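You operate a simulated robot arm through the tools that you are given. There is no shell and no other tool. Be economical: measure what you need, move in short steps, check, and stop when the job is done.

Carry out the task below with a simulated two-armed robot. There is one attempt and no reset: what you move stays moved.

JOB
Measure out 40 cm of cord on the measuring rail, then brake the spool.
Fine: red slider to 40, locked by the red knob; yellow slider drawn up to it; the yellow lever is the brake.

It is judged by the outcome, as a careful person would: the job done as asked, and still so three seconds after it is handed in. It fails if anything else is knocked over, pushed out of place, dropped, spilled or broken.

ROBOT AND FRAMES
Two 7-joint arms with two-finger grippers on one trunk, on a base that drives. Base frame: it is fixed to the floor where the robot stands at the start and does not move with it; the origin is under the middle of the robot, x ahead of it, y to its left, z up. Readings come in m, degrees, newtons and seconds.
The left shoulder is at the start at [0.05, 0.191, 1.192], the right one opposite. With the tool pointing down near the work surface each hand reaches from about 0.22 to 0.74 m from the robot's upright axis, wherever it stands, measured 20 degrees to its own side. Places, roughly: black lever [0.7, 0.3, 1]; blue knob [0.5, -1.8, 0.9]; blue lever [0.9, -0.8, 1]; blue pull knob [0.7, -1.8, 1.4]; crank [0.6, -0.4, 1]; gold sleeve [0.7, -1.7, 1.1]; green lever [0.8, -1.9, 1]; grey lever [-1.1, -2.1, 0.9]; orange bolt [0.7, -1.8, 1]; orange lever [0.7, -0.3, 1]; red button [0.5, -0.9, 0.9]; red knob [0.6, 0, 0.9]; red lever [-0.3, -1.9, 0.9]; red slider [0.5, -0.1, 0.9]; vice knob [0.5, -1.3, 1]; white lever [0.7, -0.1, 1]. Payload 2.69 kg a hand.
The tool frame of a hand sits at the grasp point between the pads (the TCP): z along the fingers, y along the line on which they close. The tips reach 0.02 m beyond it. Largest opening 0.1 m; the body of the gripper starts 0.063 m behind the TCP.
Orientation is told as [roll, pitch, yaw] about the base's x, y, z axes, in that order, counted from this pose: with the fingers straight down and closing along the base's y, the tool's x points along the base's -x, its y along +y and its z along -z.

CONTROLS
- The arms move only by the tool apply_moves. It takes "left_increments", "right_increments" or both (then of equal length, played together; a hand with none holds still); each is a list of rows, each an object of numbers (a shift or turn left out is 0, a gripper value left out holds the last): "hand": the finger opening in m, from 0 to 0.1; "dx", "dy", "dz": the shift along the base's x, y, z in units of 500 mm (1.0 is 500 mm); "ax", "ay", "az": the turn, a rotation vector about the base's x, y, z in units of 60 degrees (1.0 is 60 degrees). In form: [{"hand": .., "dx": .., "dy": .., "dz": .., "ax": .., "ay": .., "az": ..}, ...]. A call has 1 to 20 rows; each row is the pose to reach, as a shift and turn from the pose commanded when the call began. A call with a number of a shift or a turn outside -1 to 1 is refused whole. A row lasts 0.2 s, in which the tool goes at most 0.05 m and 8.6 degrees; a call with a longer step from one row to the next is refused whole, and so is a gripper value outside its range. A pose out of reach is approached as far as the arm can. The call stops where the force on the tool passes 90 N (or 10 N more than at its start, if that is more) or the arm is blocked; 0.2 s more then pass. Each finger travels about 0.153 m/s and halts on what it meets, pressing with about 28 N; the grip force reading is that of the motor and also rises with nothing between the fingers. The clock runs only during rows and for 0.2 s after the last one: add rows that repeat a pose to give the fingers time. The reply holds the time, the measured pose of the TCP, the force on the tool along the base axes, the opening and the grip force, in the units named above and with some noise, with the torque about the TCP (base axes, N m) and any sound that the robot's microphone picked up.
- Cameras (640 x 400 px; columns grow to the right, rows downward): "scene" is now at [0.1318, 0.0112, 1.3846]; the picture's right is [0.14, -0.99, 0.00], its down [-0.36, -0.05, -0.93] and it looks along [0.92, 0.13, -0.36] (base axes); focal length 227 px, centre (320, 200). "left" rides on the left gripper at [0.07, 0.019, -0.099] in its tool frame; the picture's right is [-0.26, 0.97, 0.00], its down [-0.75, -0.20, -0.63] and it looks along [-0.61, -0.16, 0.78] (tool axes); focal length 230 px, centre (320, 200). "right" rides on the right gripper at [0.07, -0.019, -0.099] in its tool frame; the picture's right is [0.26, 0.97, 0.00], its down [-0.75, 0.20, -0.63] and it looks along [-0.61, 0.16, 0.78] (tool axes); focal length 230 px, centre (320, 200). There is no depth. A picture from a camera that has moved, and an enlarged one, comes with that camera's place and axes in the base frame and with its lens.
- snapshot(camera): a new picture of that camera. It takes no simulated time.
- move_column(by): slides the trunk up (or, below 0, down) by that many m; the arms and the scene camera ride with it, the base frame stays. It gives what a move gives, with no picture.
- base_move(legs): drives the robot by 1 to 6 legs, each [ahead, left, turn to the left] in m, m and degrees, along the robot's own axes; the way and the turn of a leg run together, so that a leg with both is an arc; at most 1.5 m and 180 degrees a leg. The arms and the cameras ride along, it lands a little off, and it stops where it bumps. It gives what a move gives.
- turn_head(pan, tilt): turns the head with the scene camera to pan (to the left, within 80 degrees either way) and tilt (down, from -29 to 69), counted from straight ahead of the robot. It gives what a move gives.
- inspect(camera, box): a new picture of the part [left, top, right, bottom] of that camera's present view, enlarged. It takes no simulated time.
- finish_job(): hands the job in; it is judged then, once.

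Go step by step. Nothing tells you exact positions but the pictures and the camera data: compare them with the known pose of the tool, close in by small moves and look again before you grip or let go. The budget is 120 turns and 100 pictures, counting those below and the enlarged ones. Unless the task says otherwise, let go and move clear before handing in, and close with one line.

The tools are called after "Request:" by a JSON object that holds its "api" and its "payload". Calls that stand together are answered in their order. apply_moves: Moves the arms, as the interface text tells. Its arguments: {"type":"object","properties":{"left_increments":{"type":"array"},"right_increments":{"type":"array"}},"required":[]} The other tools are called the same way: move_column (by) slides the trunk up or down; base_move (legs) drives the base; turn_head (pan, tilt) turns the head that bears the scene camera; snapshot (camera) takes a picture; inspect (camera, box) takes an enlarged picture of a part of a camera's view; finish_job () hands the job in.

At the start:

```text
time_s: 0.0
left_position: [0.4001, 0.3971, 1.2473]
left_orientation: [-0.1, 0.0, 0.1]
left_force: [-0.5, 0.3, -0.1]
left_torque: [-0.02, -0.02, 0.03]
left_gripper_width: 0.1
left_gripper_force: 0.1
right_position: [0.3764, 0.0261, 1.2708]
right_orientation: [0.0, 0.0, -0.1]
right_force: [0.3, -0.3, 0.0]
right_torque: [0.01, 0.0, 0.01]
right_gripper_width: 0.0998
right_gripper_force: 0.0
trunk travel left (down, up): [-0.25, 0.073]
robot x, y, heading: [0.0007, -0.0001, -0.1]
head pan, tilt: [7.8, 21.3]
```

scene: 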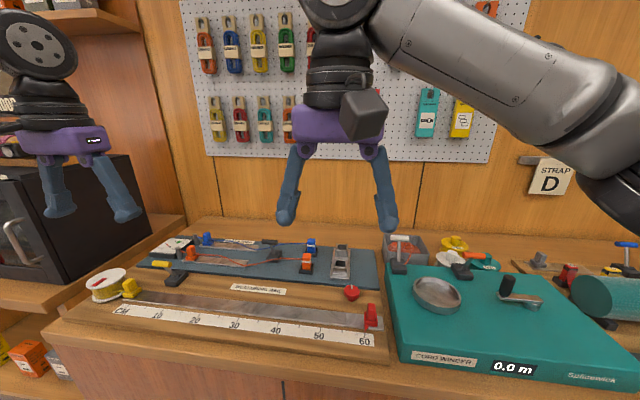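
right: 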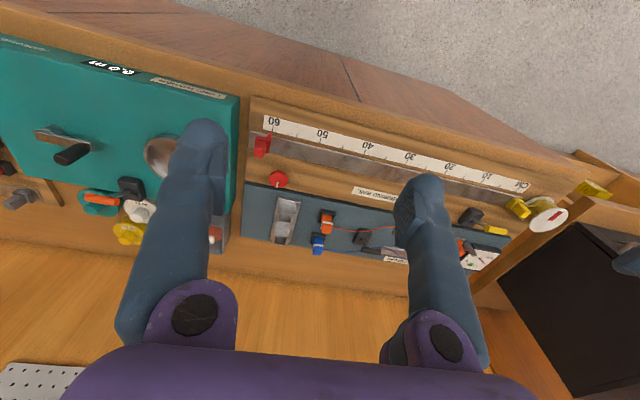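
left: 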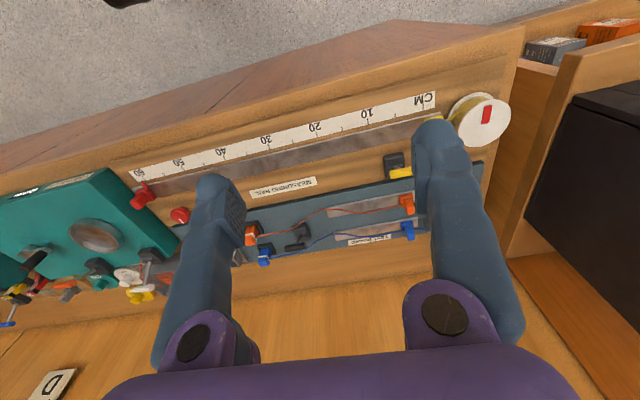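

I see the measuring rail with the red slider near 60, the yellow slider by the spool at 0, and a red knob behind the rail. I'll look closer at the parts first.

Request:
{"api": "inspect", "payload": {"camera": "scene", "box": [60, 220, 240, 340]}}

Request:
{"api": "inspect", "payload": {"camera": "scene", "box": [220, 230, 400, 350]}}

Request:
{"api": "inspect", "payload": {"camera": "left", "box": [360, 70, 540, 190]}}

Request:
{"api": "inspect", "payload": {"camera": "right", "box": [230, 90, 410, 210]}}

```text
3.33 times, centred on (150, 280) of scene
camera zoom: at [0.1318, 0.0112, 1.3846], right [0.14, -0.99, 0.0], down [-0.36, -0.05, -0.93], along [0.92, 0.13, -0.36], focal length 758 px, centre (887, -67)
```

zoom: 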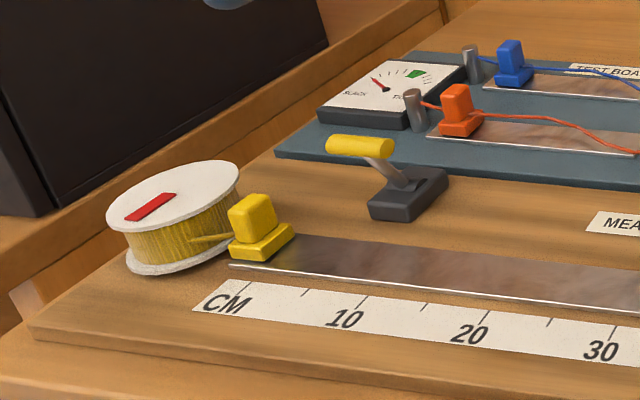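

```text
3.33 times, centred on (310, 290) of scene
camera zoom: at [0.1318, 0.0112, 1.3846], right [0.14, -0.99, 0.0], down [-0.36, -0.05, -0.93], along [0.92, 0.13, -0.36], focal length 758 px, centre (353, -100)
```

zoom: 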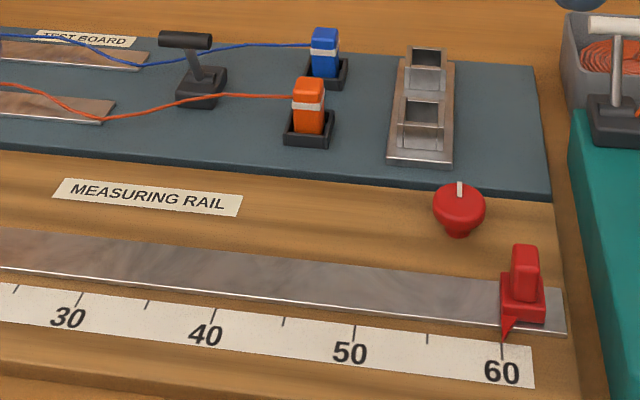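

```text
3.33 times, centred on (450, 130) of left
camera zoom: at [0.331, 0.4163, 1.3457], right [0.26, 0.97, 0.0], down [0.75, -0.2, 0.63], along [0.61, -0.16, -0.78], focal length 767 px, centre (-113, 433)
```

zoom: 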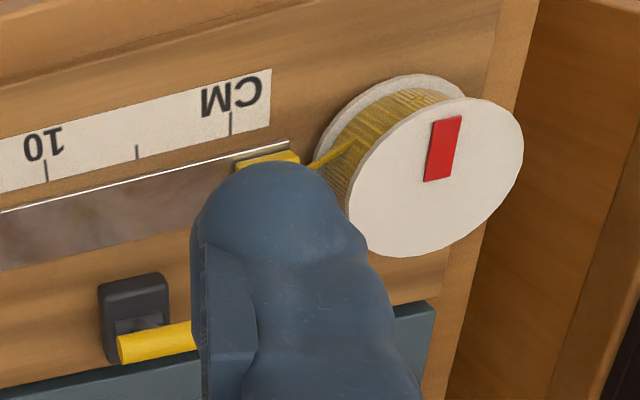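

```text
3.33 times, centred on (320, 150) of right
camera zoom: at [0.3058, 0.0075, 1.3711], right [-0.26, 0.97, 0.0], down [0.75, 0.2, 0.63], along [0.61, 0.16, -0.78], focal length 767 px, centre (320, 367)
```

zoom: 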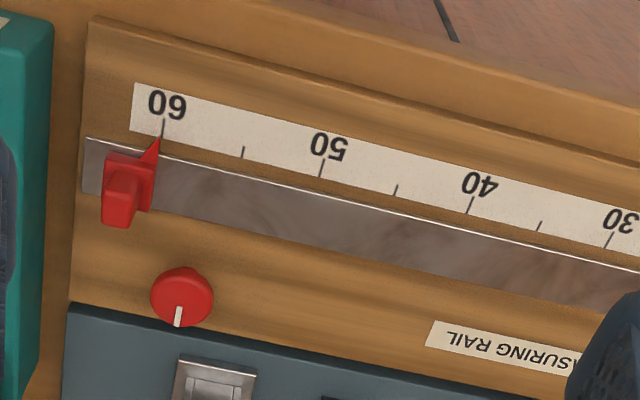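

The red slider stands near [0.56, -0.06] with its pointer on 60, and the yellow parts are near [0.6, 0.6], beyond the left hand's reach from here. I'll drive sideways to the left so that both hands can reach, then look again.

Request:
{"api": "base_move", "payload": {"legs": [[0, 0.26, 0]]}}

Request:
{"api": "turn_head", "payload": {"pan": 0, "tilt": 45}}

Request:
{"api": "snapshot", "payload": {"camera": "scene"}}

Request:
{"api": "snapshot", "payload": {"camera": "left"}}

```text
time_s: 2.9
left_position: [0.3997, 0.6603, 1.2468]
left_orientation: [0.1, 0.1, 0.1]
left_force: [-0.4, 1.0, 1.2]
left_torque: [0.01, 0.01, -0.03]
left_gripper_width: 0.1
left_gripper_force: 0.2
right_position: [0.3753, 0.2903, 1.2721]
right_orientation: [0.0, 0.0, -0.1]
right_force: [0.8, 0.0, -0.2]
right_torque: [-0.04, -0.03, 0.01]
right_gripper_width: 0.0999
right_gripper_force: 0.1
trunk travel left (down, up): [-0.25, 0.073]
robot x, y, heading: [0.0024, 0.2626, 0.4]
head pan, tilt: [7.8, 21.3]
```

```text
time_s: 3.8
left_position: [0.3997, 0.6612, 1.2475]
left_orientation: [0.0, 0.0, 0.2]
left_force: [0.1, -0.2, -0.4]
left_torque: [-0.02, 0.01, -0.01]
left_gripper_width: 0.1001
left_gripper_force: 0.0
right_position: [0.376, 0.2905, 1.2716]
right_orientation: [-0.1, 0.0, 0.1]
right_force: [-0.9, -0.5, 0.5]
right_torque: [0.02, 0.0, -0.02]
right_gripper_width: 0.0998
right_gripper_force: 0.0
trunk travel left (down, up): [-0.25, 0.073]
robot x, y, heading: [0.0013, 0.2599, 0.2]
head pan, tilt: [0.0, 45.0]
```

```text
92 pictures are left
camera scene: at [0.1209, 0.2615, 1.3481], right [0.0, -1.0, 0.0], down [-0.71, 0.0, -0.71], along [0.71, 0.0, -0.71], focal length 227 px, centre (320, 200)
```

scene: 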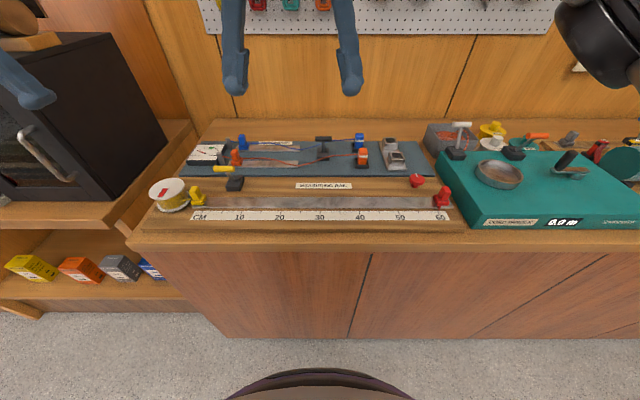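

```text
91 pictures are left
camera left: at [0.3303, 0.6794, 1.3457], right [0.26, 0.97, 0.0], down [0.75, -0.2, 0.63], along [0.61, -0.16, -0.78], focal length 230 px, centre (320, 200)
```

left: 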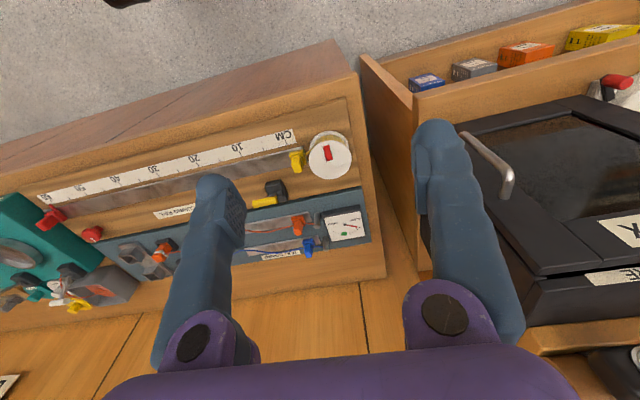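

The view is now square-on. I'll zoom in to measure accurately.

Request:
{"api": "inspect", "payload": {"camera": "scene", "box": [140, 130, 300, 230]}}

Request:
{"api": "inspect", "payload": {"camera": "scene", "box": [320, 130, 480, 230]}}

Request:
{"api": "inspect", "payload": {"camera": "right", "box": [160, 60, 320, 160]}}

Request:
{"api": "inspect", "payload": {"camera": "left", "box": [200, 110, 360, 210]}}

```text
4.00 times, centred on (220, 180) of scene
camera zoom: at [0.1209, 0.2615, 1.3481], right [0.0, -1.0, 0.0], down [-0.71, 0.0, -0.71], along [0.71, 0.0, -0.71], focal length 909 px, centre (720, 280)
```

zoom: 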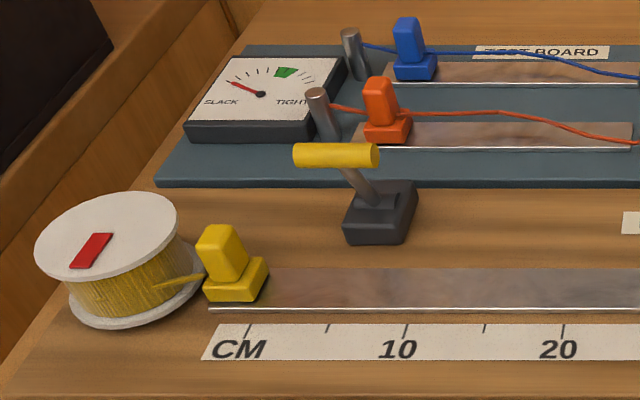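

```text
4.00 times, centred on (400, 180) of scene
camera zoom: at [0.1209, 0.2615, 1.3481], right [0.0, -1.0, 0.0], down [-0.71, 0.0, -0.71], along [0.71, 0.0, -0.71], focal length 909 px, centre (0, 280)
```

zoom: 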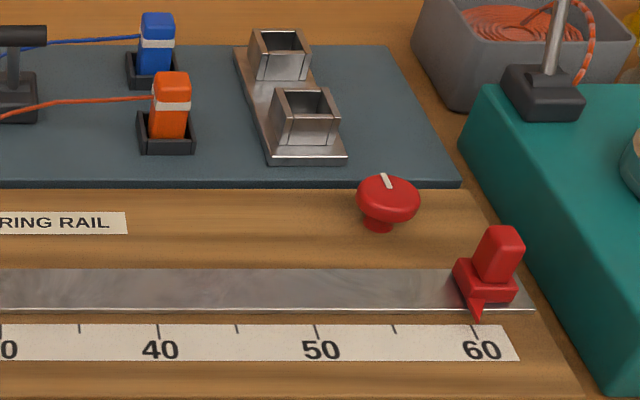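

```text
4.00 times, centred on (240, 110) of right
camera zoom: at [0.3056, 0.2706, 1.3711], right [-0.26, 0.97, 0.0], down [0.75, 0.2, 0.63], along [0.61, 0.16, -0.78], focal length 920 px, centre (640, 560)
```

zoom: 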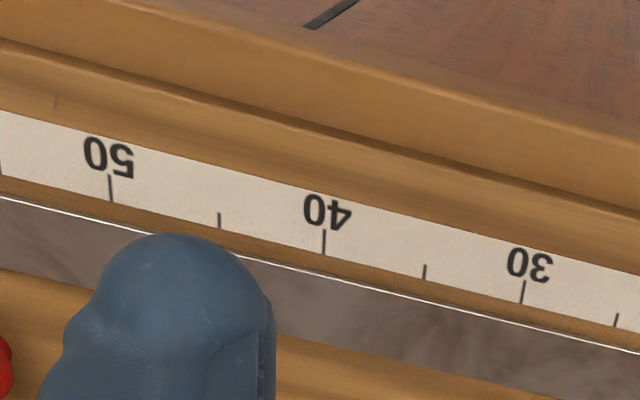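

```text
4.00 times, centred on (280, 160) of left
camera zoom: at [0.3303, 0.6794, 1.3457], right [0.26, 0.97, 0.0], down [0.75, -0.2, 0.63], along [0.61, -0.16, -0.78], focal length 920 px, centre (480, 360)
```

zoom: 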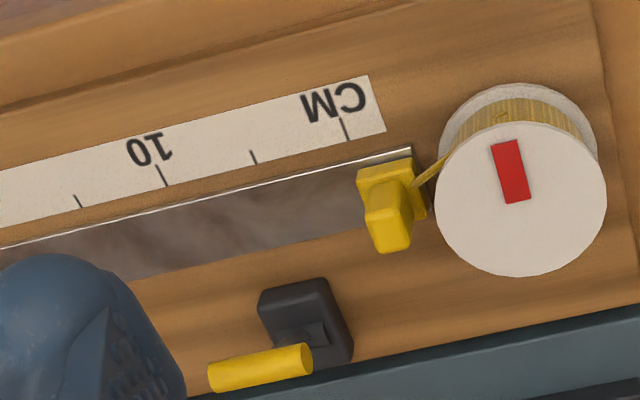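

The ticks give a board height of z≈0.92, with tick 40 at y≈0.161 and tick 60 at y≈-0.038. The red slider's handle is near [0.54, -0.057] and close to the green box, so I'll hover the right hand above it and look.

Request:
{"api": "apply_moves", "payload": {"right_increments": [{"hand": 0.06, "dx": 0.04, "dy": -0.08, "dz": -0.03}, {"dx": 0.08, "dy": -0.16, "dz": -0.07}, {"dx": 0.12, "dy": -0.24, "dz": -0.1}, {"dx": 0.16, "dy": -0.32, "dz": -0.14}, {"dx": 0.2, "dy": -0.4, "dz": -0.18}, {"dx": 0.23, "dy": -0.48, "dz": -0.22}, {"dx": 0.26, "dy": -0.56, "dz": -0.26}, {"dx": 0.29, "dy": -0.63, "dz": -0.3}, {"dx": 0.328, "dy": -0.695, "dz": -0.343}, {"dx": 0.328, "dy": -0.695, "dz": -0.383}]}}

Request:
{"api": "snapshot", "payload": {"camera": "right"}}

Request:
{"api": "inspect", "payload": {"camera": "scene", "box": [340, 100, 500, 230]}}

```text
time_s: 6.0
left_position: [0.4, 0.6613, 1.2473]
left_orientation: [0.1, 0.1, 0.1]
left_force: [-0.2, -0.7, 0.3]
left_torque: [-0.04, 0.03, 0.02]
left_gripper_width: 0.0999
left_gripper_force: 0.1
right_position: [0.5404, -0.0588, 1.0782]
right_orientation: [0.0, 0.0, 0.2]
right_force: [-0.3, 0.4, -0.5]
right_torque: [0.0, -0.02, 0.01]
right_gripper_width: 0.0598
right_gripper_force: 0.1
trunk travel left (down, up): [-0.25, 0.073]
robot x, y, heading: [0.0004, 0.2599, 0.1]
head pan, tilt: [0.0, 45.0]
```

```text
86 pictures are left
camera right: at [0.4706, -0.0777, 1.1775], right [-0.26, 0.97, 0.0], down [0.75, 0.2, 0.63], along [0.61, 0.16, -0.78], focal length 230 px, centre (320, 200)
```

right: 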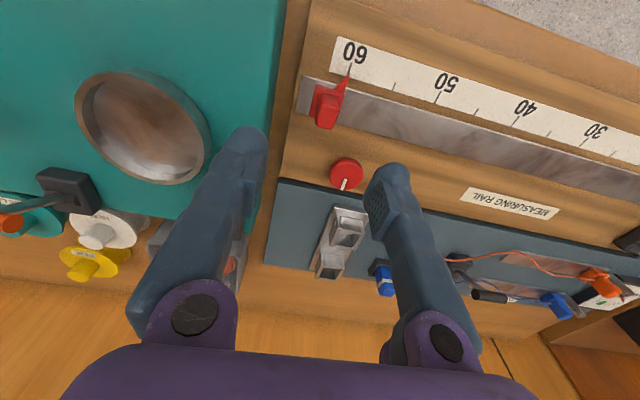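

```text
3.08 times, centred on (420, 165) of scene
camera zoom: at [0.1209, 0.2617, 1.3481], right [0.0, -1.0, 0.0], down [-0.71, 0.0, -0.71], along [0.71, 0.0, -0.71], focal length 699 px, centre (12, 308)
```

zoom: 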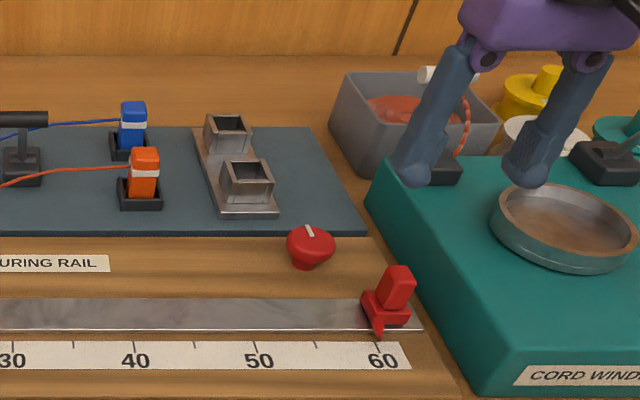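

Request:
{"api": "inspect", "payload": {"camera": "right", "box": [260, 50, 400, 200]}}

```text
2.67 times, centred on (330, 125) of right
camera zoom: at [0.4706, -0.0777, 1.1775], right [-0.26, 0.97, 0.0], down [0.75, 0.2, 0.63], along [0.61, 0.16, -0.78], focal length 614 px, centre (293, 400)
```

zoom: 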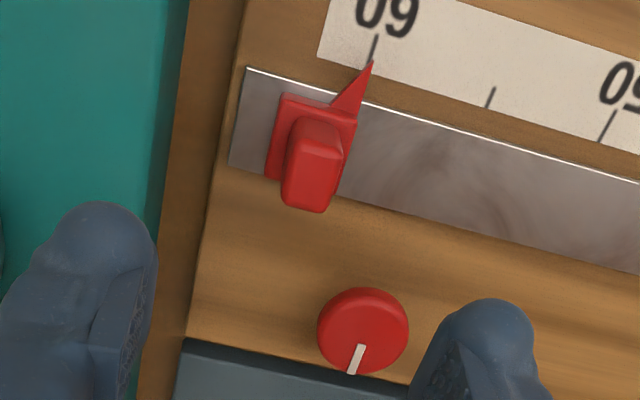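

The handle is about 16 mm wide, with roughly 40 mm of gap to the green box, so a straight grip along y fits. I'll centre over it and come down to just above it.

Request:
{"api": "apply_moves", "payload": {"right_increments": [{"dx": 0.002, "dy": 0.011, "dz": -0.06}, {"dx": 0.002, "dy": 0.011, "dz": -0.12}, {"dx": 0.002, "dy": 0.011, "dz": -0.15}]}}

Request:
{"api": "snapshot", "payload": {"camera": "right"}}

Request:
{"api": "inspect", "payload": {"camera": "scene", "box": [390, 130, 490, 230]}}

```text
time_s: 6.8
left_position: [0.4003, 0.6612, 1.2461]
left_orientation: [-0.1, 0.0, 0.2]
left_force: [0.0, 0.7, -0.3]
left_torque: [-0.01, -0.02, 0.05]
left_gripper_width: 0.1
left_gripper_force: 0.1
right_position: [0.5414, -0.0516, 1.0051]
right_orientation: [-0.1, 0.0, 0.2]
right_force: [0.8, -0.3, 1.1]
right_torque: [-0.02, -0.01, 0.0]
right_gripper_width: 0.0602
right_gripper_force: 0.2
trunk travel left (down, up): [-0.25, 0.073]
robot x, y, heading: [-0.0019, 0.2632, -0.1]
head pan, tilt: [0.0, 45.0]
```

```text
83 pictures are left
camera right: at [0.4716, -0.0722, 1.1039], right [-0.26, 0.97, 0.0], down [0.75, 0.2, 0.63], along [0.61, 0.16, -0.78], focal length 230 px, centre (320, 200)
```

right: 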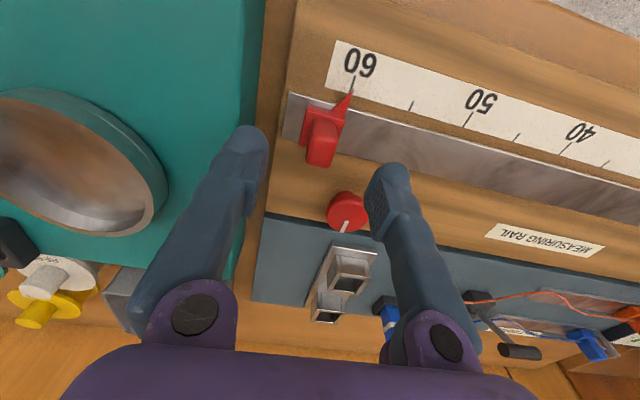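

```text
4.00 times, centred on (440, 180) of scene
camera zoom: at [0.121, 0.2615, 1.3481], right [0.0, -1.0, 0.0], down [-0.71, 0.0, -0.71], along [0.71, 0.0, -0.71], focal length 909 px, centre (-160, 280)
```

zoom: 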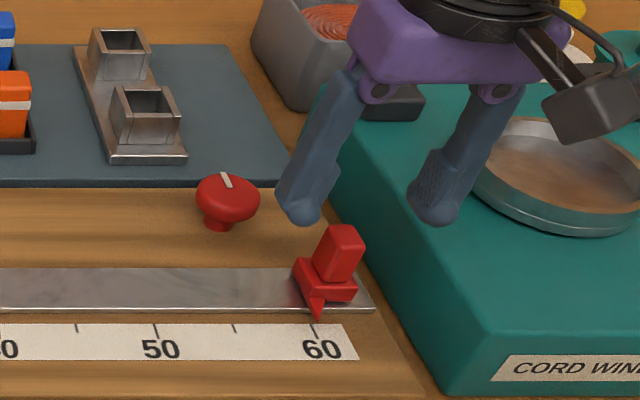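

The right finger would pass within a few mm of the green box, so I'll narrow the opening to 45 mm and then descend.

Request:
{"api": "apply_moves", "payload": {"right_increments": [{"hand": 0.044}, {"hand": 0.044, "dy": 0.002, "dz": -0.04}, {"dy": 0.002, "dz": -0.075}, {"dy": 0.002, "dz": -0.095}]}}

Request:
{"api": "inspect", "payload": {"camera": "right", "box": [220, 60, 420, 220]}}

Request:
{"api": "inspect", "payload": {"camera": "scene", "box": [390, 130, 490, 230]}}

```text
time_s: 7.8
left_position: [0.3997, 0.6612, 1.2467]
left_orientation: [0.1, 0.0, 0.0]
left_force: [1.2, -0.3, 0.8]
left_torque: [-0.02, -0.01, 0.0]
left_gripper_width: 0.1001
left_gripper_force: 0.0
right_position: [0.5405, -0.0513, 0.9572]
right_orientation: [0.1, 0.1, 0.1]
right_force: [1.1, -0.2, -0.5]
right_torque: [-0.01, 0.01, -0.01]
right_gripper_width: 0.0444
right_gripper_force: 0.0
trunk travel left (down, up): [-0.25, 0.073]
robot x, y, heading: [-0.0017, 0.2623, 0.3]
head pan, tilt: [0.0, 45.0]
```

```text
2.50 times, centred on (320, 140) of right
camera zoom: at [0.4713, -0.0711, 1.0563], right [-0.26, 0.97, 0.0], down [0.75, 0.2, 0.63], along [0.61, 0.16, -0.78], focal length 575 px, centre (320, 350)
```

zoom: 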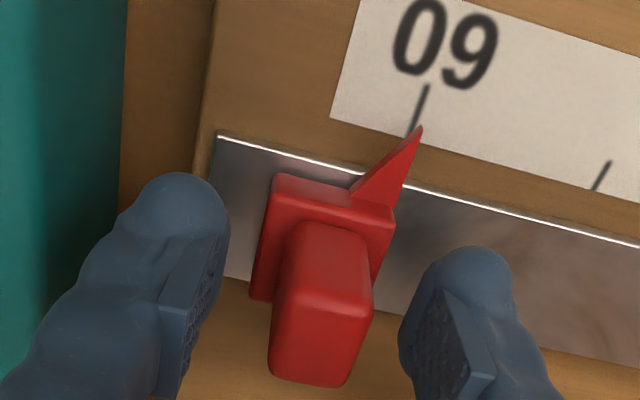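

```text
4.00 times, centred on (440, 180) of scene
camera zoom: at [0.1209, 0.2615, 1.3481], right [0.0, -1.0, 0.0], down [-0.71, 0.0, -0.71], along [0.71, 0.0, -0.71], focal length 909 px, centre (-160, 280)
```

zoom: 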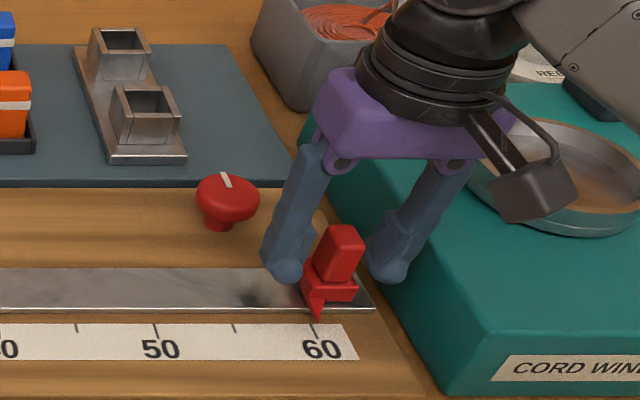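

The handle sits centred between the fingers. Next I'll close on it and slide it a short way left as a test.

Request:
{"api": "apply_moves", "payload": {"right_increments": [{"hand": 0.0}, {"hand": 0.0}, {"hand": 0.0}, {"dy": 0.01}, {"dy": 0.02}, {"dy": 0.03}, {"dy": 0.04}]}}

Request:
{"api": "inspect", "payload": {"camera": "scene", "box": [390, 130, 490, 230]}}

```text
time_s: 9.4
left_position: [0.3995, 0.6622, 1.2473]
left_orientation: [0.0, -0.1, 0.1]
left_force: [0.0, 0.1, 0.8]
left_torque: [-0.03, -0.03, 0.0]
left_gripper_width: 0.1001
left_gripper_force: 0.0
right_position: [0.541, -0.0301, 0.9569]
right_orientation: [0.0, 0.1, 0.0]
right_force: [-1.1, -0.3, -4.7]
right_torque: [-0.03, -0.14, -0.04]
right_gripper_width: 0.0168
right_gripper_force: 42.7
trunk travel left (down, up): [-0.25, 0.073]
robot x, y, heading: [0.0001, 0.2666, 0.1]
head pan, tilt: [0.0, 45.0]
```

```text
4.00 times, centred on (440, 180) of scene
camera zoom: at [0.1211, 0.2613, 1.348], right [0.0, -1.0, 0.0], down [-0.71, 0.0, -0.71], along [0.71, 0.0, -0.71], focal length 909 px, centre (-160, 280)
```

zoom: 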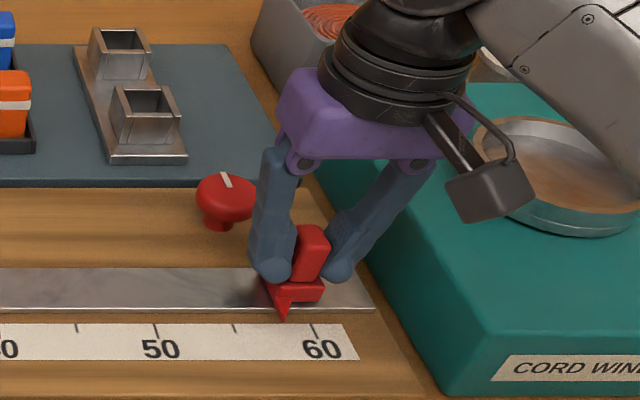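

It slides freely; the pointer is now near 58. I'll carry on to about 41, then measure.

Request:
{"api": "apply_moves", "payload": {"right_increments": [{"dy": 0.04}, {"dy": 0.09}, {"dy": 0.14}, {"dy": 0.19}, {"dy": 0.24}, {"dy": 0.29}, {"dy": 0.33}, {"dy": 0.345}]}}

Request:
{"api": "inspect", "payload": {"camera": "scene", "box": [310, 150, 390, 230]}}

Request:
{"api": "inspect", "payload": {"camera": "right", "box": [260, 40, 400, 180]}}

```text
time_s: 11.2
left_position: [0.3994, 0.6605, 1.2478]
left_orientation: [0.0, 0.1, 0.1]
left_force: [0.2, -0.2, 0.8]
left_torque: [-0.01, 0.0, -0.01]
left_gripper_width: 0.1001
left_gripper_force: 0.0
right_position: [0.5418, 0.1433, 0.9573]
right_orientation: [0.1, 0.3, 0.1]
right_force: [-8.3, -1.0, -14.2]
right_torque: [0.01, 0.22, 0.02]
right_gripper_width: 0.017
right_gripper_force: 42.9
trunk travel left (down, up): [-0.25, 0.073]
robot x, y, heading: [0.0002, 0.2623, 0.2]
head pan, tilt: [0.0, 45.0]
```

```text
5.00 times, centred on (350, 190) of scene
camera zoom: at [0.1212, 0.2611, 1.3479], right [0.0, -1.0, 0.0], down [-0.71, 0.0, -0.71], along [0.71, 0.0, -0.71], focal length 1136 px, centre (170, 250)
```

zoom: 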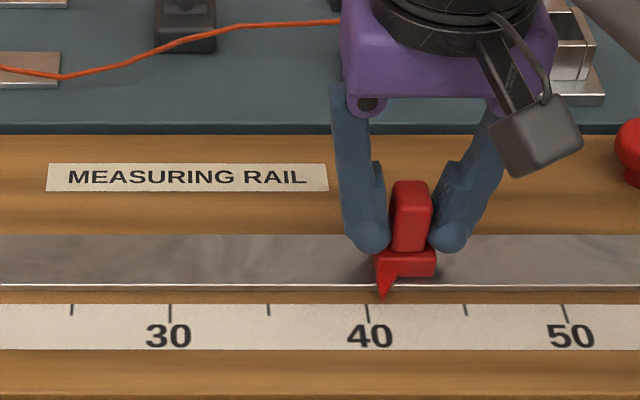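

```text
2.86 times, centred on (330, 110) of right
camera zoom: at [0.4716, 0.1224, 1.0565], right [-0.26, 0.97, 0.0], down [0.75, 0.2, 0.63], along [0.61, 0.16, -0.78], focal length 657 px, centre (291, 457)
```

zoom: 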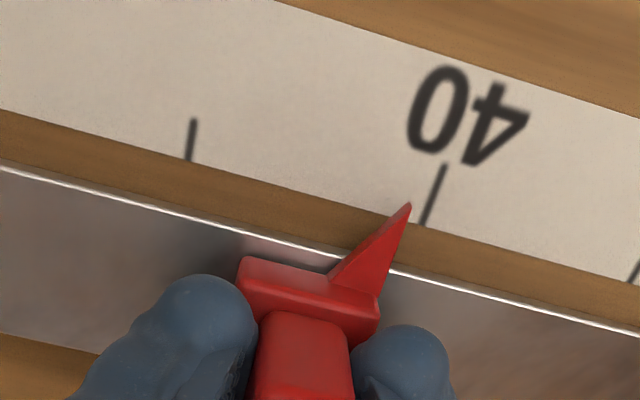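

The pointer reads about 40.6, so I'll move roughly 6 mm further and measure again.

Request:
{"api": "apply_moves", "payload": {"right_increments": [{"dy": 0.006}, {"dy": 0.0125}, {"dy": 0.0125}]}}

Request:
{"api": "inspect", "payload": {"camera": "scene", "box": [330, 180, 370, 220]}}

Request:
{"api": "inspect", "payload": {"camera": "right", "box": [300, 60, 400, 140]}}

```text
time_s: 12.0
left_position: [0.4003, 0.6609, 1.2464]
left_orientation: [0.0, 0.0, 0.1]
left_force: [-0.5, -0.6, 0.3]
left_torque: [0.04, 0.01, -0.04]
left_gripper_width: 0.1
left_gripper_force: 0.0
right_position: [0.5412, 0.1472, 0.9567]
right_orientation: [0.1, 0.1, 0.0]
right_force: [-8.2, -1.0, -20.3]
right_torque: [0.0, 0.38, -0.03]
right_gripper_width: 0.017
right_gripper_force: 42.4
trunk travel left (down, up): [-0.25, 0.073]
robot x, y, heading: [0.0001, 0.2604, -0.0]
head pan, tilt: [0.0, 45.0]
```

```text
10.00 times, centred on (350, 200) of scene
camera zoom: at [0.1219, 0.261, 1.3479], right [0.0, -1.0, 0.0], down [-0.71, 0.0, -0.71], along [0.71, 0.0, -0.71], focal length 2273 px, centre (20, 200)
```

zoom: 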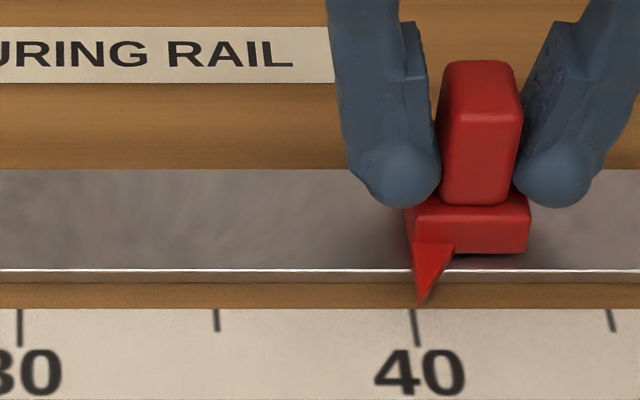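

```text
5.00 times, centred on (350, 100) of right
camera zoom: at [0.4715, 0.128, 1.0565], right [-0.26, 0.97, 0.0], down [0.75, 0.2, 0.63], along [0.61, 0.16, -0.78], focal length 1150 px, centre (170, 700)
```

zoom: 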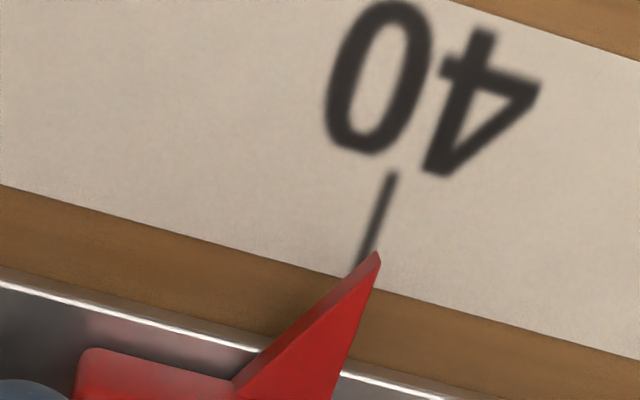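

Both cameras agree that the pointer is on 40 once parallax is allowed for. I'll release it carefully, lift, and check that it stayed.

Request:
{"api": "apply_moves", "payload": {"right_increments": [{"hand": 0.025}, {"hand": 0.044}, {"hand": 0.044}, {"dz": 0.05}, {"dz": 0.12}, {"dz": 0.2}]}}

Request:
{"api": "inspect", "payload": {"camera": "scene", "box": [330, 180, 370, 220]}}

Request:
{"api": "snapshot", "payload": {"camera": "right"}}

Request:
{"api": "inspect", "payload": {"camera": "scene", "box": [390, 150, 450, 210]}}

```text
time_s: 13.4
left_position: [0.3994, 0.6628, 1.2471]
left_orientation: [0.0, 0.0, 0.1]
left_force: [-0.7, -0.6, -0.5]
left_torque: [0.0, 0.0, 0.03]
left_gripper_width: 0.1002
left_gripper_force: 0.1
right_position: [0.5399, 0.1481, 1.0585]
right_orientation: [0.0, 0.0, 0.1]
right_force: [0.2, 0.3, 0.6]
right_torque: [-0.02, 0.0, -0.02]
right_gripper_width: 0.044
right_gripper_force: 0.2
trunk travel left (down, up): [-0.25, 0.073]
robot x, y, heading: [0.004, 0.2621, -0.0]
head pan, tilt: [0.0, 45.0]
```

```text
10.00 times, centred on (350, 200) of scene
camera zoom: at [0.1204, 0.2617, 1.3481], right [0.0, -1.0, 0.0], down [-0.71, 0.0, -0.71], along [0.71, 0.0, -0.71], focal length 2273 px, centre (20, 200)
```

zoom: 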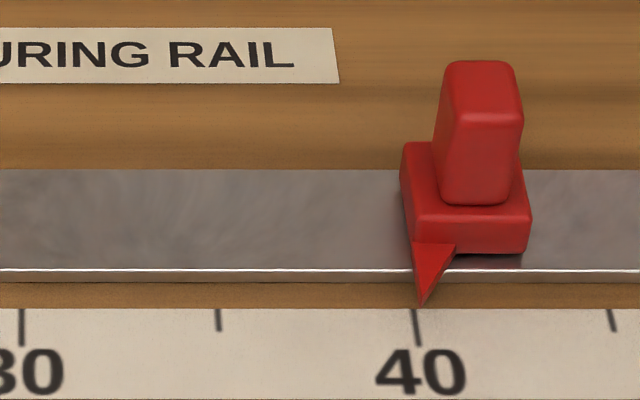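

```text
73 pictures are left
camera right: at [0.4701, 0.1284, 1.158], right [-0.26, 0.97, 0.0], down [0.75, 0.2, 0.63], along [0.61, 0.16, -0.78], focal length 230 px, centre (320, 200)
```

right: 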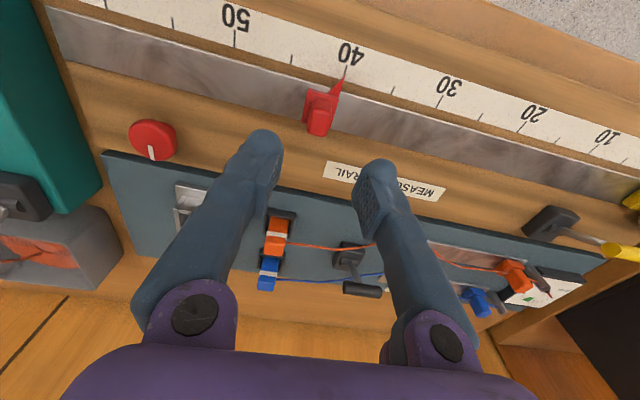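

```text
6.67 times, centred on (420, 180) of scene
camera zoom: at [0.1204, 0.2617, 1.3481], right [0.0, -1.0, 0.0], down [-0.71, 0.0, -0.71], along [0.71, 0.0, -0.71], focal length 1515 px, centre (-347, 333)
```

zoom: 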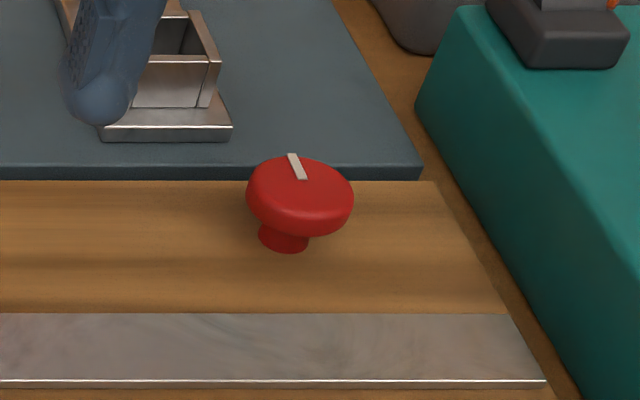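

The slider stayed on 40. The knob's axis is near [0.603, -0.006] with its top at z≈0.948, so I'll hover over it with the hand pre-turned to leave range for a clockwise twist.

Request:
{"api": "apply_moves", "payload": {"right_increments": [{"hand": 0.07, "dx": 0.02, "dy": -0.05, "az": 0.13}, {"dx": 0.04, "dy": -0.1, "az": 0.26}, {"dx": 0.06, "dy": -0.16, "az": 0.39}, {"dx": 0.08, "dy": -0.21, "az": 0.52}, {"dx": 0.1, "dy": -0.26, "az": 0.65}, {"dx": 0.126, "dy": -0.308, "az": 0.75}, {"dx": 0.126, "dy": -0.308, "dz": -0.057, "az": 0.75}, {"dx": 0.126, "dy": -0.308, "dz": -0.057, "az": 0.75}]}}

Request:
{"api": "snapshot", "payload": {"camera": "right"}}

Request:
{"api": "inspect", "payload": {"camera": "scene", "box": [370, 130, 470, 210]}}

```text
time_s: 15.2
left_position: [0.3991, 0.6607, 1.2469]
left_orientation: [0.0, -0.1, 0.2]
left_force: [0.5, -0.1, 0.1]
left_torque: [0.0, 0.01, -0.02]
left_gripper_width: 0.1
left_gripper_force: 0.2
right_position: [0.6045, -0.0054, 1.0299]
right_orientation: [0.1, 0.0, 45.0]
right_force: [-0.6, -0.7, -0.3]
right_torque: [-0.01, 0.01, -0.03]
right_gripper_width: 0.0703
right_gripper_force: 0.0
trunk travel left (down, up): [-0.25, 0.073]
robot x, y, heading: [-0.0004, 0.2587, 0.2]
head pan, tilt: [0.0, 45.0]
```

```text
71 pictures are left
camera right: at [0.5682, -0.0699, 1.1286], right [-0.87, 0.5, 0.0], down [0.39, 0.67, 0.63], along [0.32, 0.55, -0.78], focal length 230 px, centre (320, 200)
```

right: 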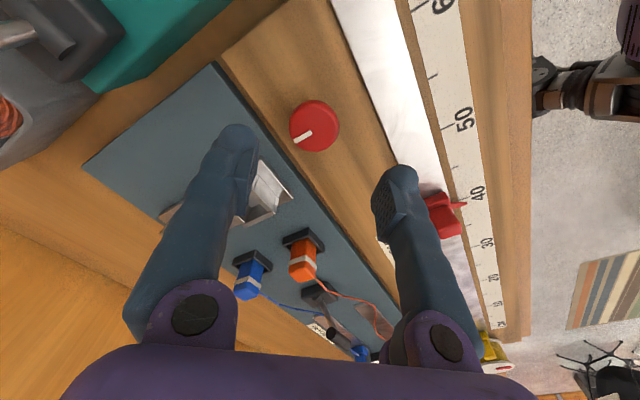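

```text
5.00 times, centred on (420, 170) of scene
camera zoom: at [0.1206, 0.2616, 1.3481], right [0.0, -1.0, 0.0], down [-0.71, 0.0, -0.71], along [0.71, 0.0, -0.71], focal length 1136 px, centre (-180, 350)
```

zoom: 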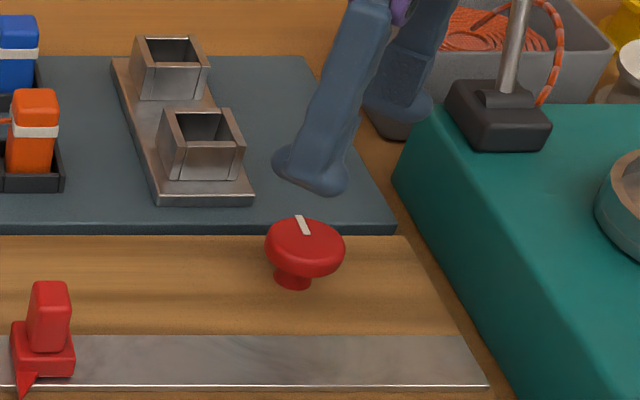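

The knob is nearly centred under the hand. I'll make a small correction and descend so the tips reach about 10 mm down over the cap.

Request:
{"api": "apply_moves", "payload": {"right_increments": [{"dx": 0.003, "dy": -0.004, "dz": -0.05}, {"dx": 0.003, "dy": -0.004, "dz": -0.1}, {"dx": 0.003, "dy": -0.004, "dz": -0.148}]}}

Request:
{"api": "snapshot", "payload": {"camera": "right"}}

Request:
{"api": "inspect", "payload": {"camera": "scene", "box": [370, 130, 470, 210]}}

```text
time_s: 16.0
left_position: [0.3999, 0.6604, 1.2471]
left_orientation: [0.0, 0.0, 0.0]
left_force: [-0.5, 0.6, 0.1]
left_torque: [0.0, 0.02, -0.01]
left_gripper_width: 0.1003
left_gripper_force: 0.1
right_position: [0.6053, -0.008, 0.9539]
right_orientation: [-0.1, -0.1, 45.1]
right_force: [0.0, 0.2, 0.4]
right_torque: [0.02, 0.01, 0.01]
right_gripper_width: 0.0698
right_gripper_force: 0.1
trunk travel left (down, up): [-0.25, 0.073]
robot x, y, heading: [-0.0025, 0.2609, 0.3]
head pan, tilt: [0.0, 45.0]
```

```text
69 pictures are left
camera right: at [0.5682, -0.0722, 1.0546], right [-0.87, 0.5, 0.0], down [0.39, 0.67, 0.63], along [0.31, 0.55, -0.78], focal length 230 px, centre (320, 200)
```

right: 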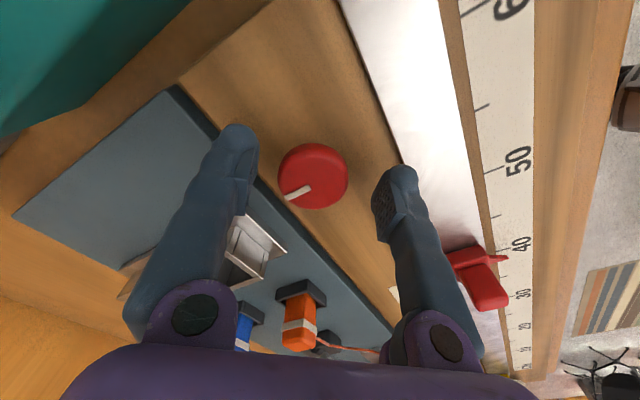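

```text
5.00 times, centred on (420, 170) of scene
camera zoom: at [0.1211, 0.2613, 1.3481], right [0.0, -1.0, 0.0], down [-0.71, 0.0, -0.71], along [0.71, 0.0, -0.71], focal length 1136 px, centre (-180, 350)
```

zoom: 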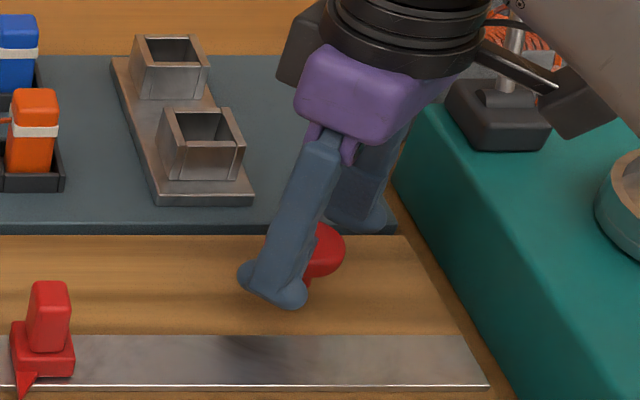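

The cap is between the fingers, with about 2–4 mm of offset. I'll nudge, close, and begin a clockwise twist while watching the torque.

Request:
{"api": "apply_moves", "payload": {"right_increments": [{"dx": 0.004, "dy": -0.006}, {"dx": 0.004, "dy": -0.006, "hand": 0.03}, {"dx": 0.004, "dy": -0.006, "hand": 0.0}, {"dx": 0.004, "dy": -0.006, "hand": 0.0}, {"dx": 0.004, "dy": -0.006, "hand": 0.0}]}}

Request:
{"api": "snapshot", "payload": {"camera": "right"}}

```text
time_s: 17.2
left_position: [0.3996, 0.662, 1.2463]
left_orientation: [0.0, 0.0, 0.2]
left_force: [-0.5, 0.4, -0.1]
left_torque: [-0.03, 0.01, -0.02]
left_gripper_width: 0.1001
left_gripper_force: 0.0
right_position: [0.6066, -0.0111, 0.955]
right_orientation: [0.1, 0.1, 45.1]
right_force: [-8.6, 5.7, -5.8]
right_torque: [0.08, 0.19, 0.05]
right_gripper_width: 0.0375
right_gripper_force: 45.3
trunk travel left (down, up): [-0.25, 0.073]
robot x, y, heading: [0.0011, 0.2637, -0.1]
head pan, tilt: [0.0, 45.0]
```

```text
67 pictures are left
camera right: at [0.5701, -0.0745, 1.0549], right [-0.87, 0.5, 0.0], down [0.39, 0.67, 0.63], along [0.31, 0.55, -0.78], focal length 230 px, centre (320, 200)
```

right: 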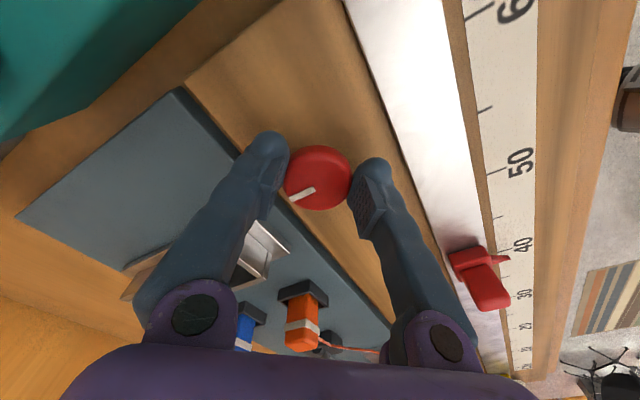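

Request:
{"api": "apply_moves", "payload": {"right_increments": [{"dx": -0.002, "dy": 0.002, "az": -0.1}, {"dx": -0.002, "dy": 0.002, "az": -0.2}, {"dx": -0.002, "dy": 0.002, "az": -0.3}, {"dx": -0.002, "dy": 0.002, "az": -0.4}, {"dx": -0.002, "dy": 0.002, "az": -0.5}]}}

Request:
{"api": "snapshot", "payload": {"camera": "right"}}

```text
time_s: 18.4
left_position: [0.3983, 0.6631, 1.2478]
left_orientation: [0.1, -0.1, 0.1]
left_force: [-0.4, -0.6, 0.0]
left_torque: [0.0, -0.06, 0.01]
left_gripper_width: 0.0998
left_gripper_force: 0.0
right_position: [0.6049, -0.0074, 0.9555]
right_orientation: [0.1, 0.1, 15.1]
right_force: [-15.9, 10.8, -6.9]
right_torque: [0.19, 0.3, 0.05]
right_gripper_width: 0.0375
right_gripper_force: 45.1
trunk travel left (down, up): [-0.25, 0.073]
robot x, y, heading: [-0.0024, 0.2624, 0.3]
head pan, tilt: [0.0, 45.0]
```

```text
66 pictures are left
camera right: at [0.542, -0.0456, 1.0551], right [-0.5, 0.87, 0.0], down [0.67, 0.39, 0.63], along [0.54, 0.32, -0.78], focal length 230 px, centre (320, 200)
```

right: 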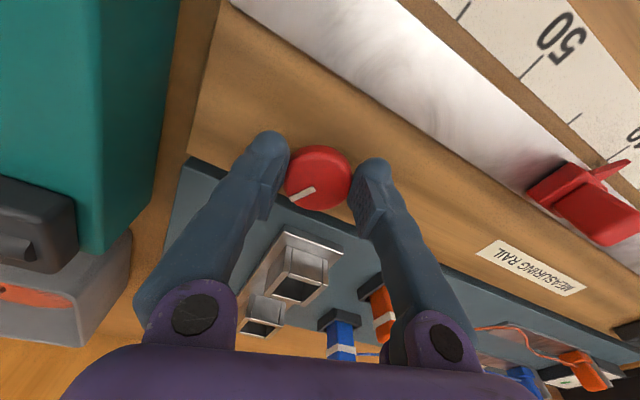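

The knob turns with the hand and gives no resisting torque yet. I'll adjust sideways to relieve the side force and keep turning.

Request:
{"api": "apply_moves", "payload": {"right_increments": [{"dx": 0.005, "dy": -0.004}, {"dx": 0.005, "dy": -0.004}]}}

```text
time_s: 19.0
left_position: [0.3978, 0.6628, 1.2484]
left_orientation: [-0.2, -0.2, 0.1]
left_force: [-0.1, -0.1, 0.0]
left_torque: [-0.03, 0.0, 0.04]
left_gripper_width: 0.1002
left_gripper_force: 0.0
right_position: [0.605, -0.0079, 0.957]
right_orientation: [0.2, 0.1, 15.4]
right_force: [-32.8, 21.3, -7.1]
right_torque: [0.15, 0.44, 0.17]
right_gripper_width: 0.0372
right_gripper_force: 45.0
trunk travel left (down, up): [-0.25, 0.073]
robot x, y, heading: [-0.0022, 0.263, -0.2]
head pan, tilt: [0.0, 45.0]
```

That was the wrong way, but it gives the stiffness at about 7 N/mm. I'll shift back past neutral and turn further.

Request:
{"api": "apply_moves", "payload": {"right_increments": [{"dx": -0.005, "dy": 0.004}, {"dx": -0.009, "dy": 0.008}, {"dx": -0.009, "dy": 0.008, "az": -0.12}, {"dx": -0.009, "dy": 0.008, "az": -0.24}, {"dx": -0.009, "dy": 0.008, "az": -0.36}, {"dx": -0.009, "dy": 0.008, "az": -0.48}]}}

Request:
{"api": "snapshot", "payload": {"camera": "right"}}

```text
time_s: 20.4
left_position: [0.4004, 0.6638, 1.2465]
left_orientation: [-0.1, -0.1, 0.1]
left_force: [0.3, 0.4, 0.5]
left_torque: [0.03, 0.04, 0.01]
left_gripper_width: 0.1002
left_gripper_force: 0.1
right_position: [0.6049, -0.0054, 0.9566]
right_orientation: [0.1, -0.2, -13.8]
right_force: [7.8, 14.6, 1.6]
right_torque: [0.06, -0.53, 0.09]
right_gripper_width: 0.0369
right_gripper_force: 44.7
trunk travel left (down, up): [-0.25, 0.073]
robot x, y, heading: [0.0011, 0.265, 0.1]
head pan, tilt: [0.0, 45.0]
```

```text
65 pictures are left
camera right: at [0.5325, -0.0082, 1.0557], right [-0.02, 1.0, 0.0], down [0.77, 0.02, 0.63], along [0.63, 0.01, -0.77], focal length 230 px, centre (320, 200)
```

right: 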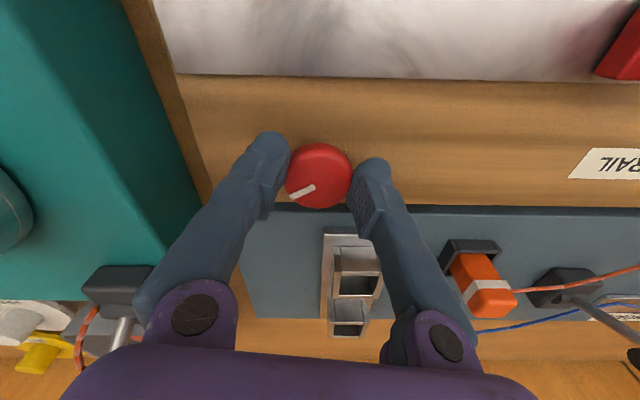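

It has turned about 59° clockwise and is still easy, so I'll continue.

Request:
{"api": "apply_moves", "payload": {"right_increments": [{"dx": 0.001, "dy": 0.004, "az": -0.12}, {"dx": 0.001, "dy": 0.004, "az": -0.24}, {"dx": 0.001, "dy": 0.004, "az": -0.36}, {"dx": 0.001, "dy": 0.004, "az": -0.48}, {"dx": 0.001, "dy": 0.004, "az": -0.6}]}}

Request:
{"api": "snapshot", "payload": {"camera": "right"}}

```text
time_s: 21.6
left_position: [0.3995, 0.6636, 1.2458]
left_orientation: [-0.1, -0.1, 0.2]
left_force: [-0.1, 0.5, -0.7]
left_torque: [-0.05, -0.02, -0.03]
left_gripper_width: 0.1002
left_gripper_force: 0.0
right_position: [0.6053, -0.0028, 0.9568]
right_orientation: [0.3, -0.1, -49.6]
right_force: [16.1, 19.2, 15.3]
right_torque: [0.74, -0.11, 1.19]
right_gripper_width: 0.037
right_gripper_force: 44.7
trunk travel left (down, up): [-0.25, 0.073]
robot x, y, heading: [0.0042, 0.2654, -0.1]
head pan, tilt: [0.0, 45.0]
```

```text
64 pictures are left
camera right: at [0.5459, 0.0373, 1.0561], right [0.57, 0.82, 0.0], down [0.64, -0.44, 0.63], along [0.52, -0.36, -0.77], focal length 230 px, centre (320, 200)
```

right: 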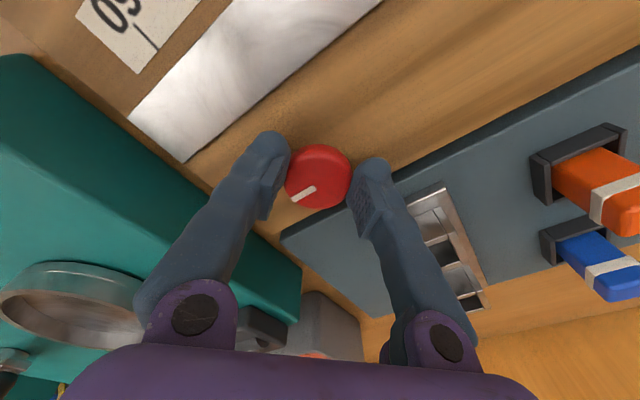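

Torque has appeared at about 90–95° of turn, which is probably the stop. I'll press a bit more to confirm.

Request:
{"api": "apply_moves", "payload": {"right_increments": [{"dx": 0.003, "dy": 0.004, "az": -0.07}, {"dx": 0.003, "dy": 0.004, "az": -0.12}, {"dx": 0.003, "dy": 0.004, "az": -0.12}]}}

Request:
{"api": "snapshot", "payload": {"camera": "right"}}

```text
time_s: 22.4
left_position: [0.3992, 0.6629, 1.2459]
left_orientation: [-0.2, -0.1, 0.1]
left_force: [0.1, -0.2, -0.7]
left_torque: [-0.01, -0.02, 0.03]
left_gripper_width: 0.1
left_gripper_force: 0.0
right_position: [0.6067, -0.0016, 0.9577]
right_orientation: [0.2, -0.2, -56.9]
right_force: [11.7, 20.6, 18.1]
right_torque: [0.39, -0.28, 0.67]
right_gripper_width: 0.0363
right_gripper_force: 45.2
trunk travel left (down, up): [-0.25, 0.073]
robot x, y, heading: [-0.0001, 0.2622, 0.4]
head pan, tilt: [0.0, 45.0]
```

```text
63 pictures are left
camera right: at [0.5521, 0.0457, 1.0564], right [0.67, 0.74, 0.0], down [0.57, -0.52, 0.63], along [0.47, -0.42, -0.77], focal length 230 px, centre (320, 200)
```

right: 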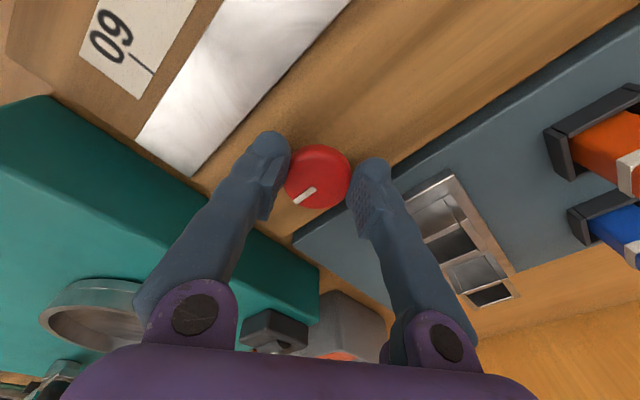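

The hand slipped slightly on the knob with the mark now pointing to the right (-y), so it has turned 90° to a stop. I'll release, lift, and check by looking.

Request:
{"api": "apply_moves", "payload": {"right_increments": [{"dx": 0.006, "dy": 0.008, "hand": 0.04}, {"dx": 0.006, "dy": 0.008, "hand": 0.065}, {"dx": 0.006, "dy": 0.008, "hand": 0.065}, {"dx": 0.006, "dy": 0.008, "dz": 0.06}, {"dx": 0.006, "dy": 0.008, "dz": 0.14}, {"dx": 0.006, "dy": 0.008, "dz": 0.2}]}}

Request:
{"api": "inspect", "payload": {"camera": "scene", "box": [330, 150, 450, 225]}}

```text
time_s: 23.8
left_position: [0.3988, 0.6621, 1.2468]
left_orientation: [0.0, -0.1, 0.1]
left_force: [0.2, -0.8, -0.1]
left_torque: [0.02, -0.04, 0.02]
left_gripper_width: 0.1
left_gripper_force: 0.1
right_position: [0.6085, 0.0, 1.0564]
right_orientation: [0.0, 0.0, -57.0]
right_force: [0.1, 0.2, -0.6]
right_torque: [0.0, -0.02, 0.02]
right_gripper_width: 0.0649
right_gripper_force: 0.0
trunk travel left (down, up): [-0.25, 0.073]
robot x, y, heading: [0.0023, 0.2637, 0.1]
head pan, tilt: [0.0, 45.0]
```

```text
5.33 times, centred on (390, 188) of scene
camera zoom: at [0.1205, 0.2617, 1.3481], right [0.0, -1.0, 0.0], down [-0.71, 0.0, -0.71], along [0.71, 0.0, -0.71], focal length 1212 px, centre (-53, 267)
```

zoom: 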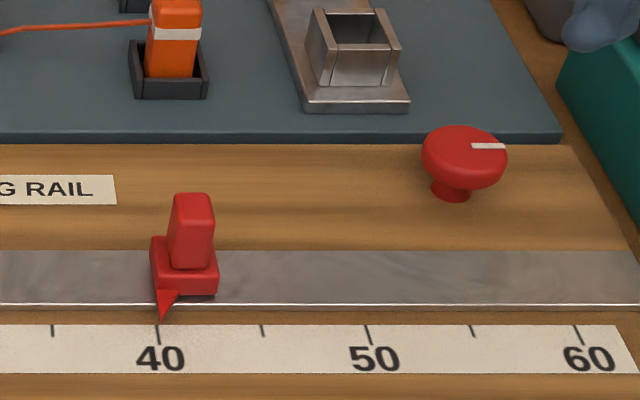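

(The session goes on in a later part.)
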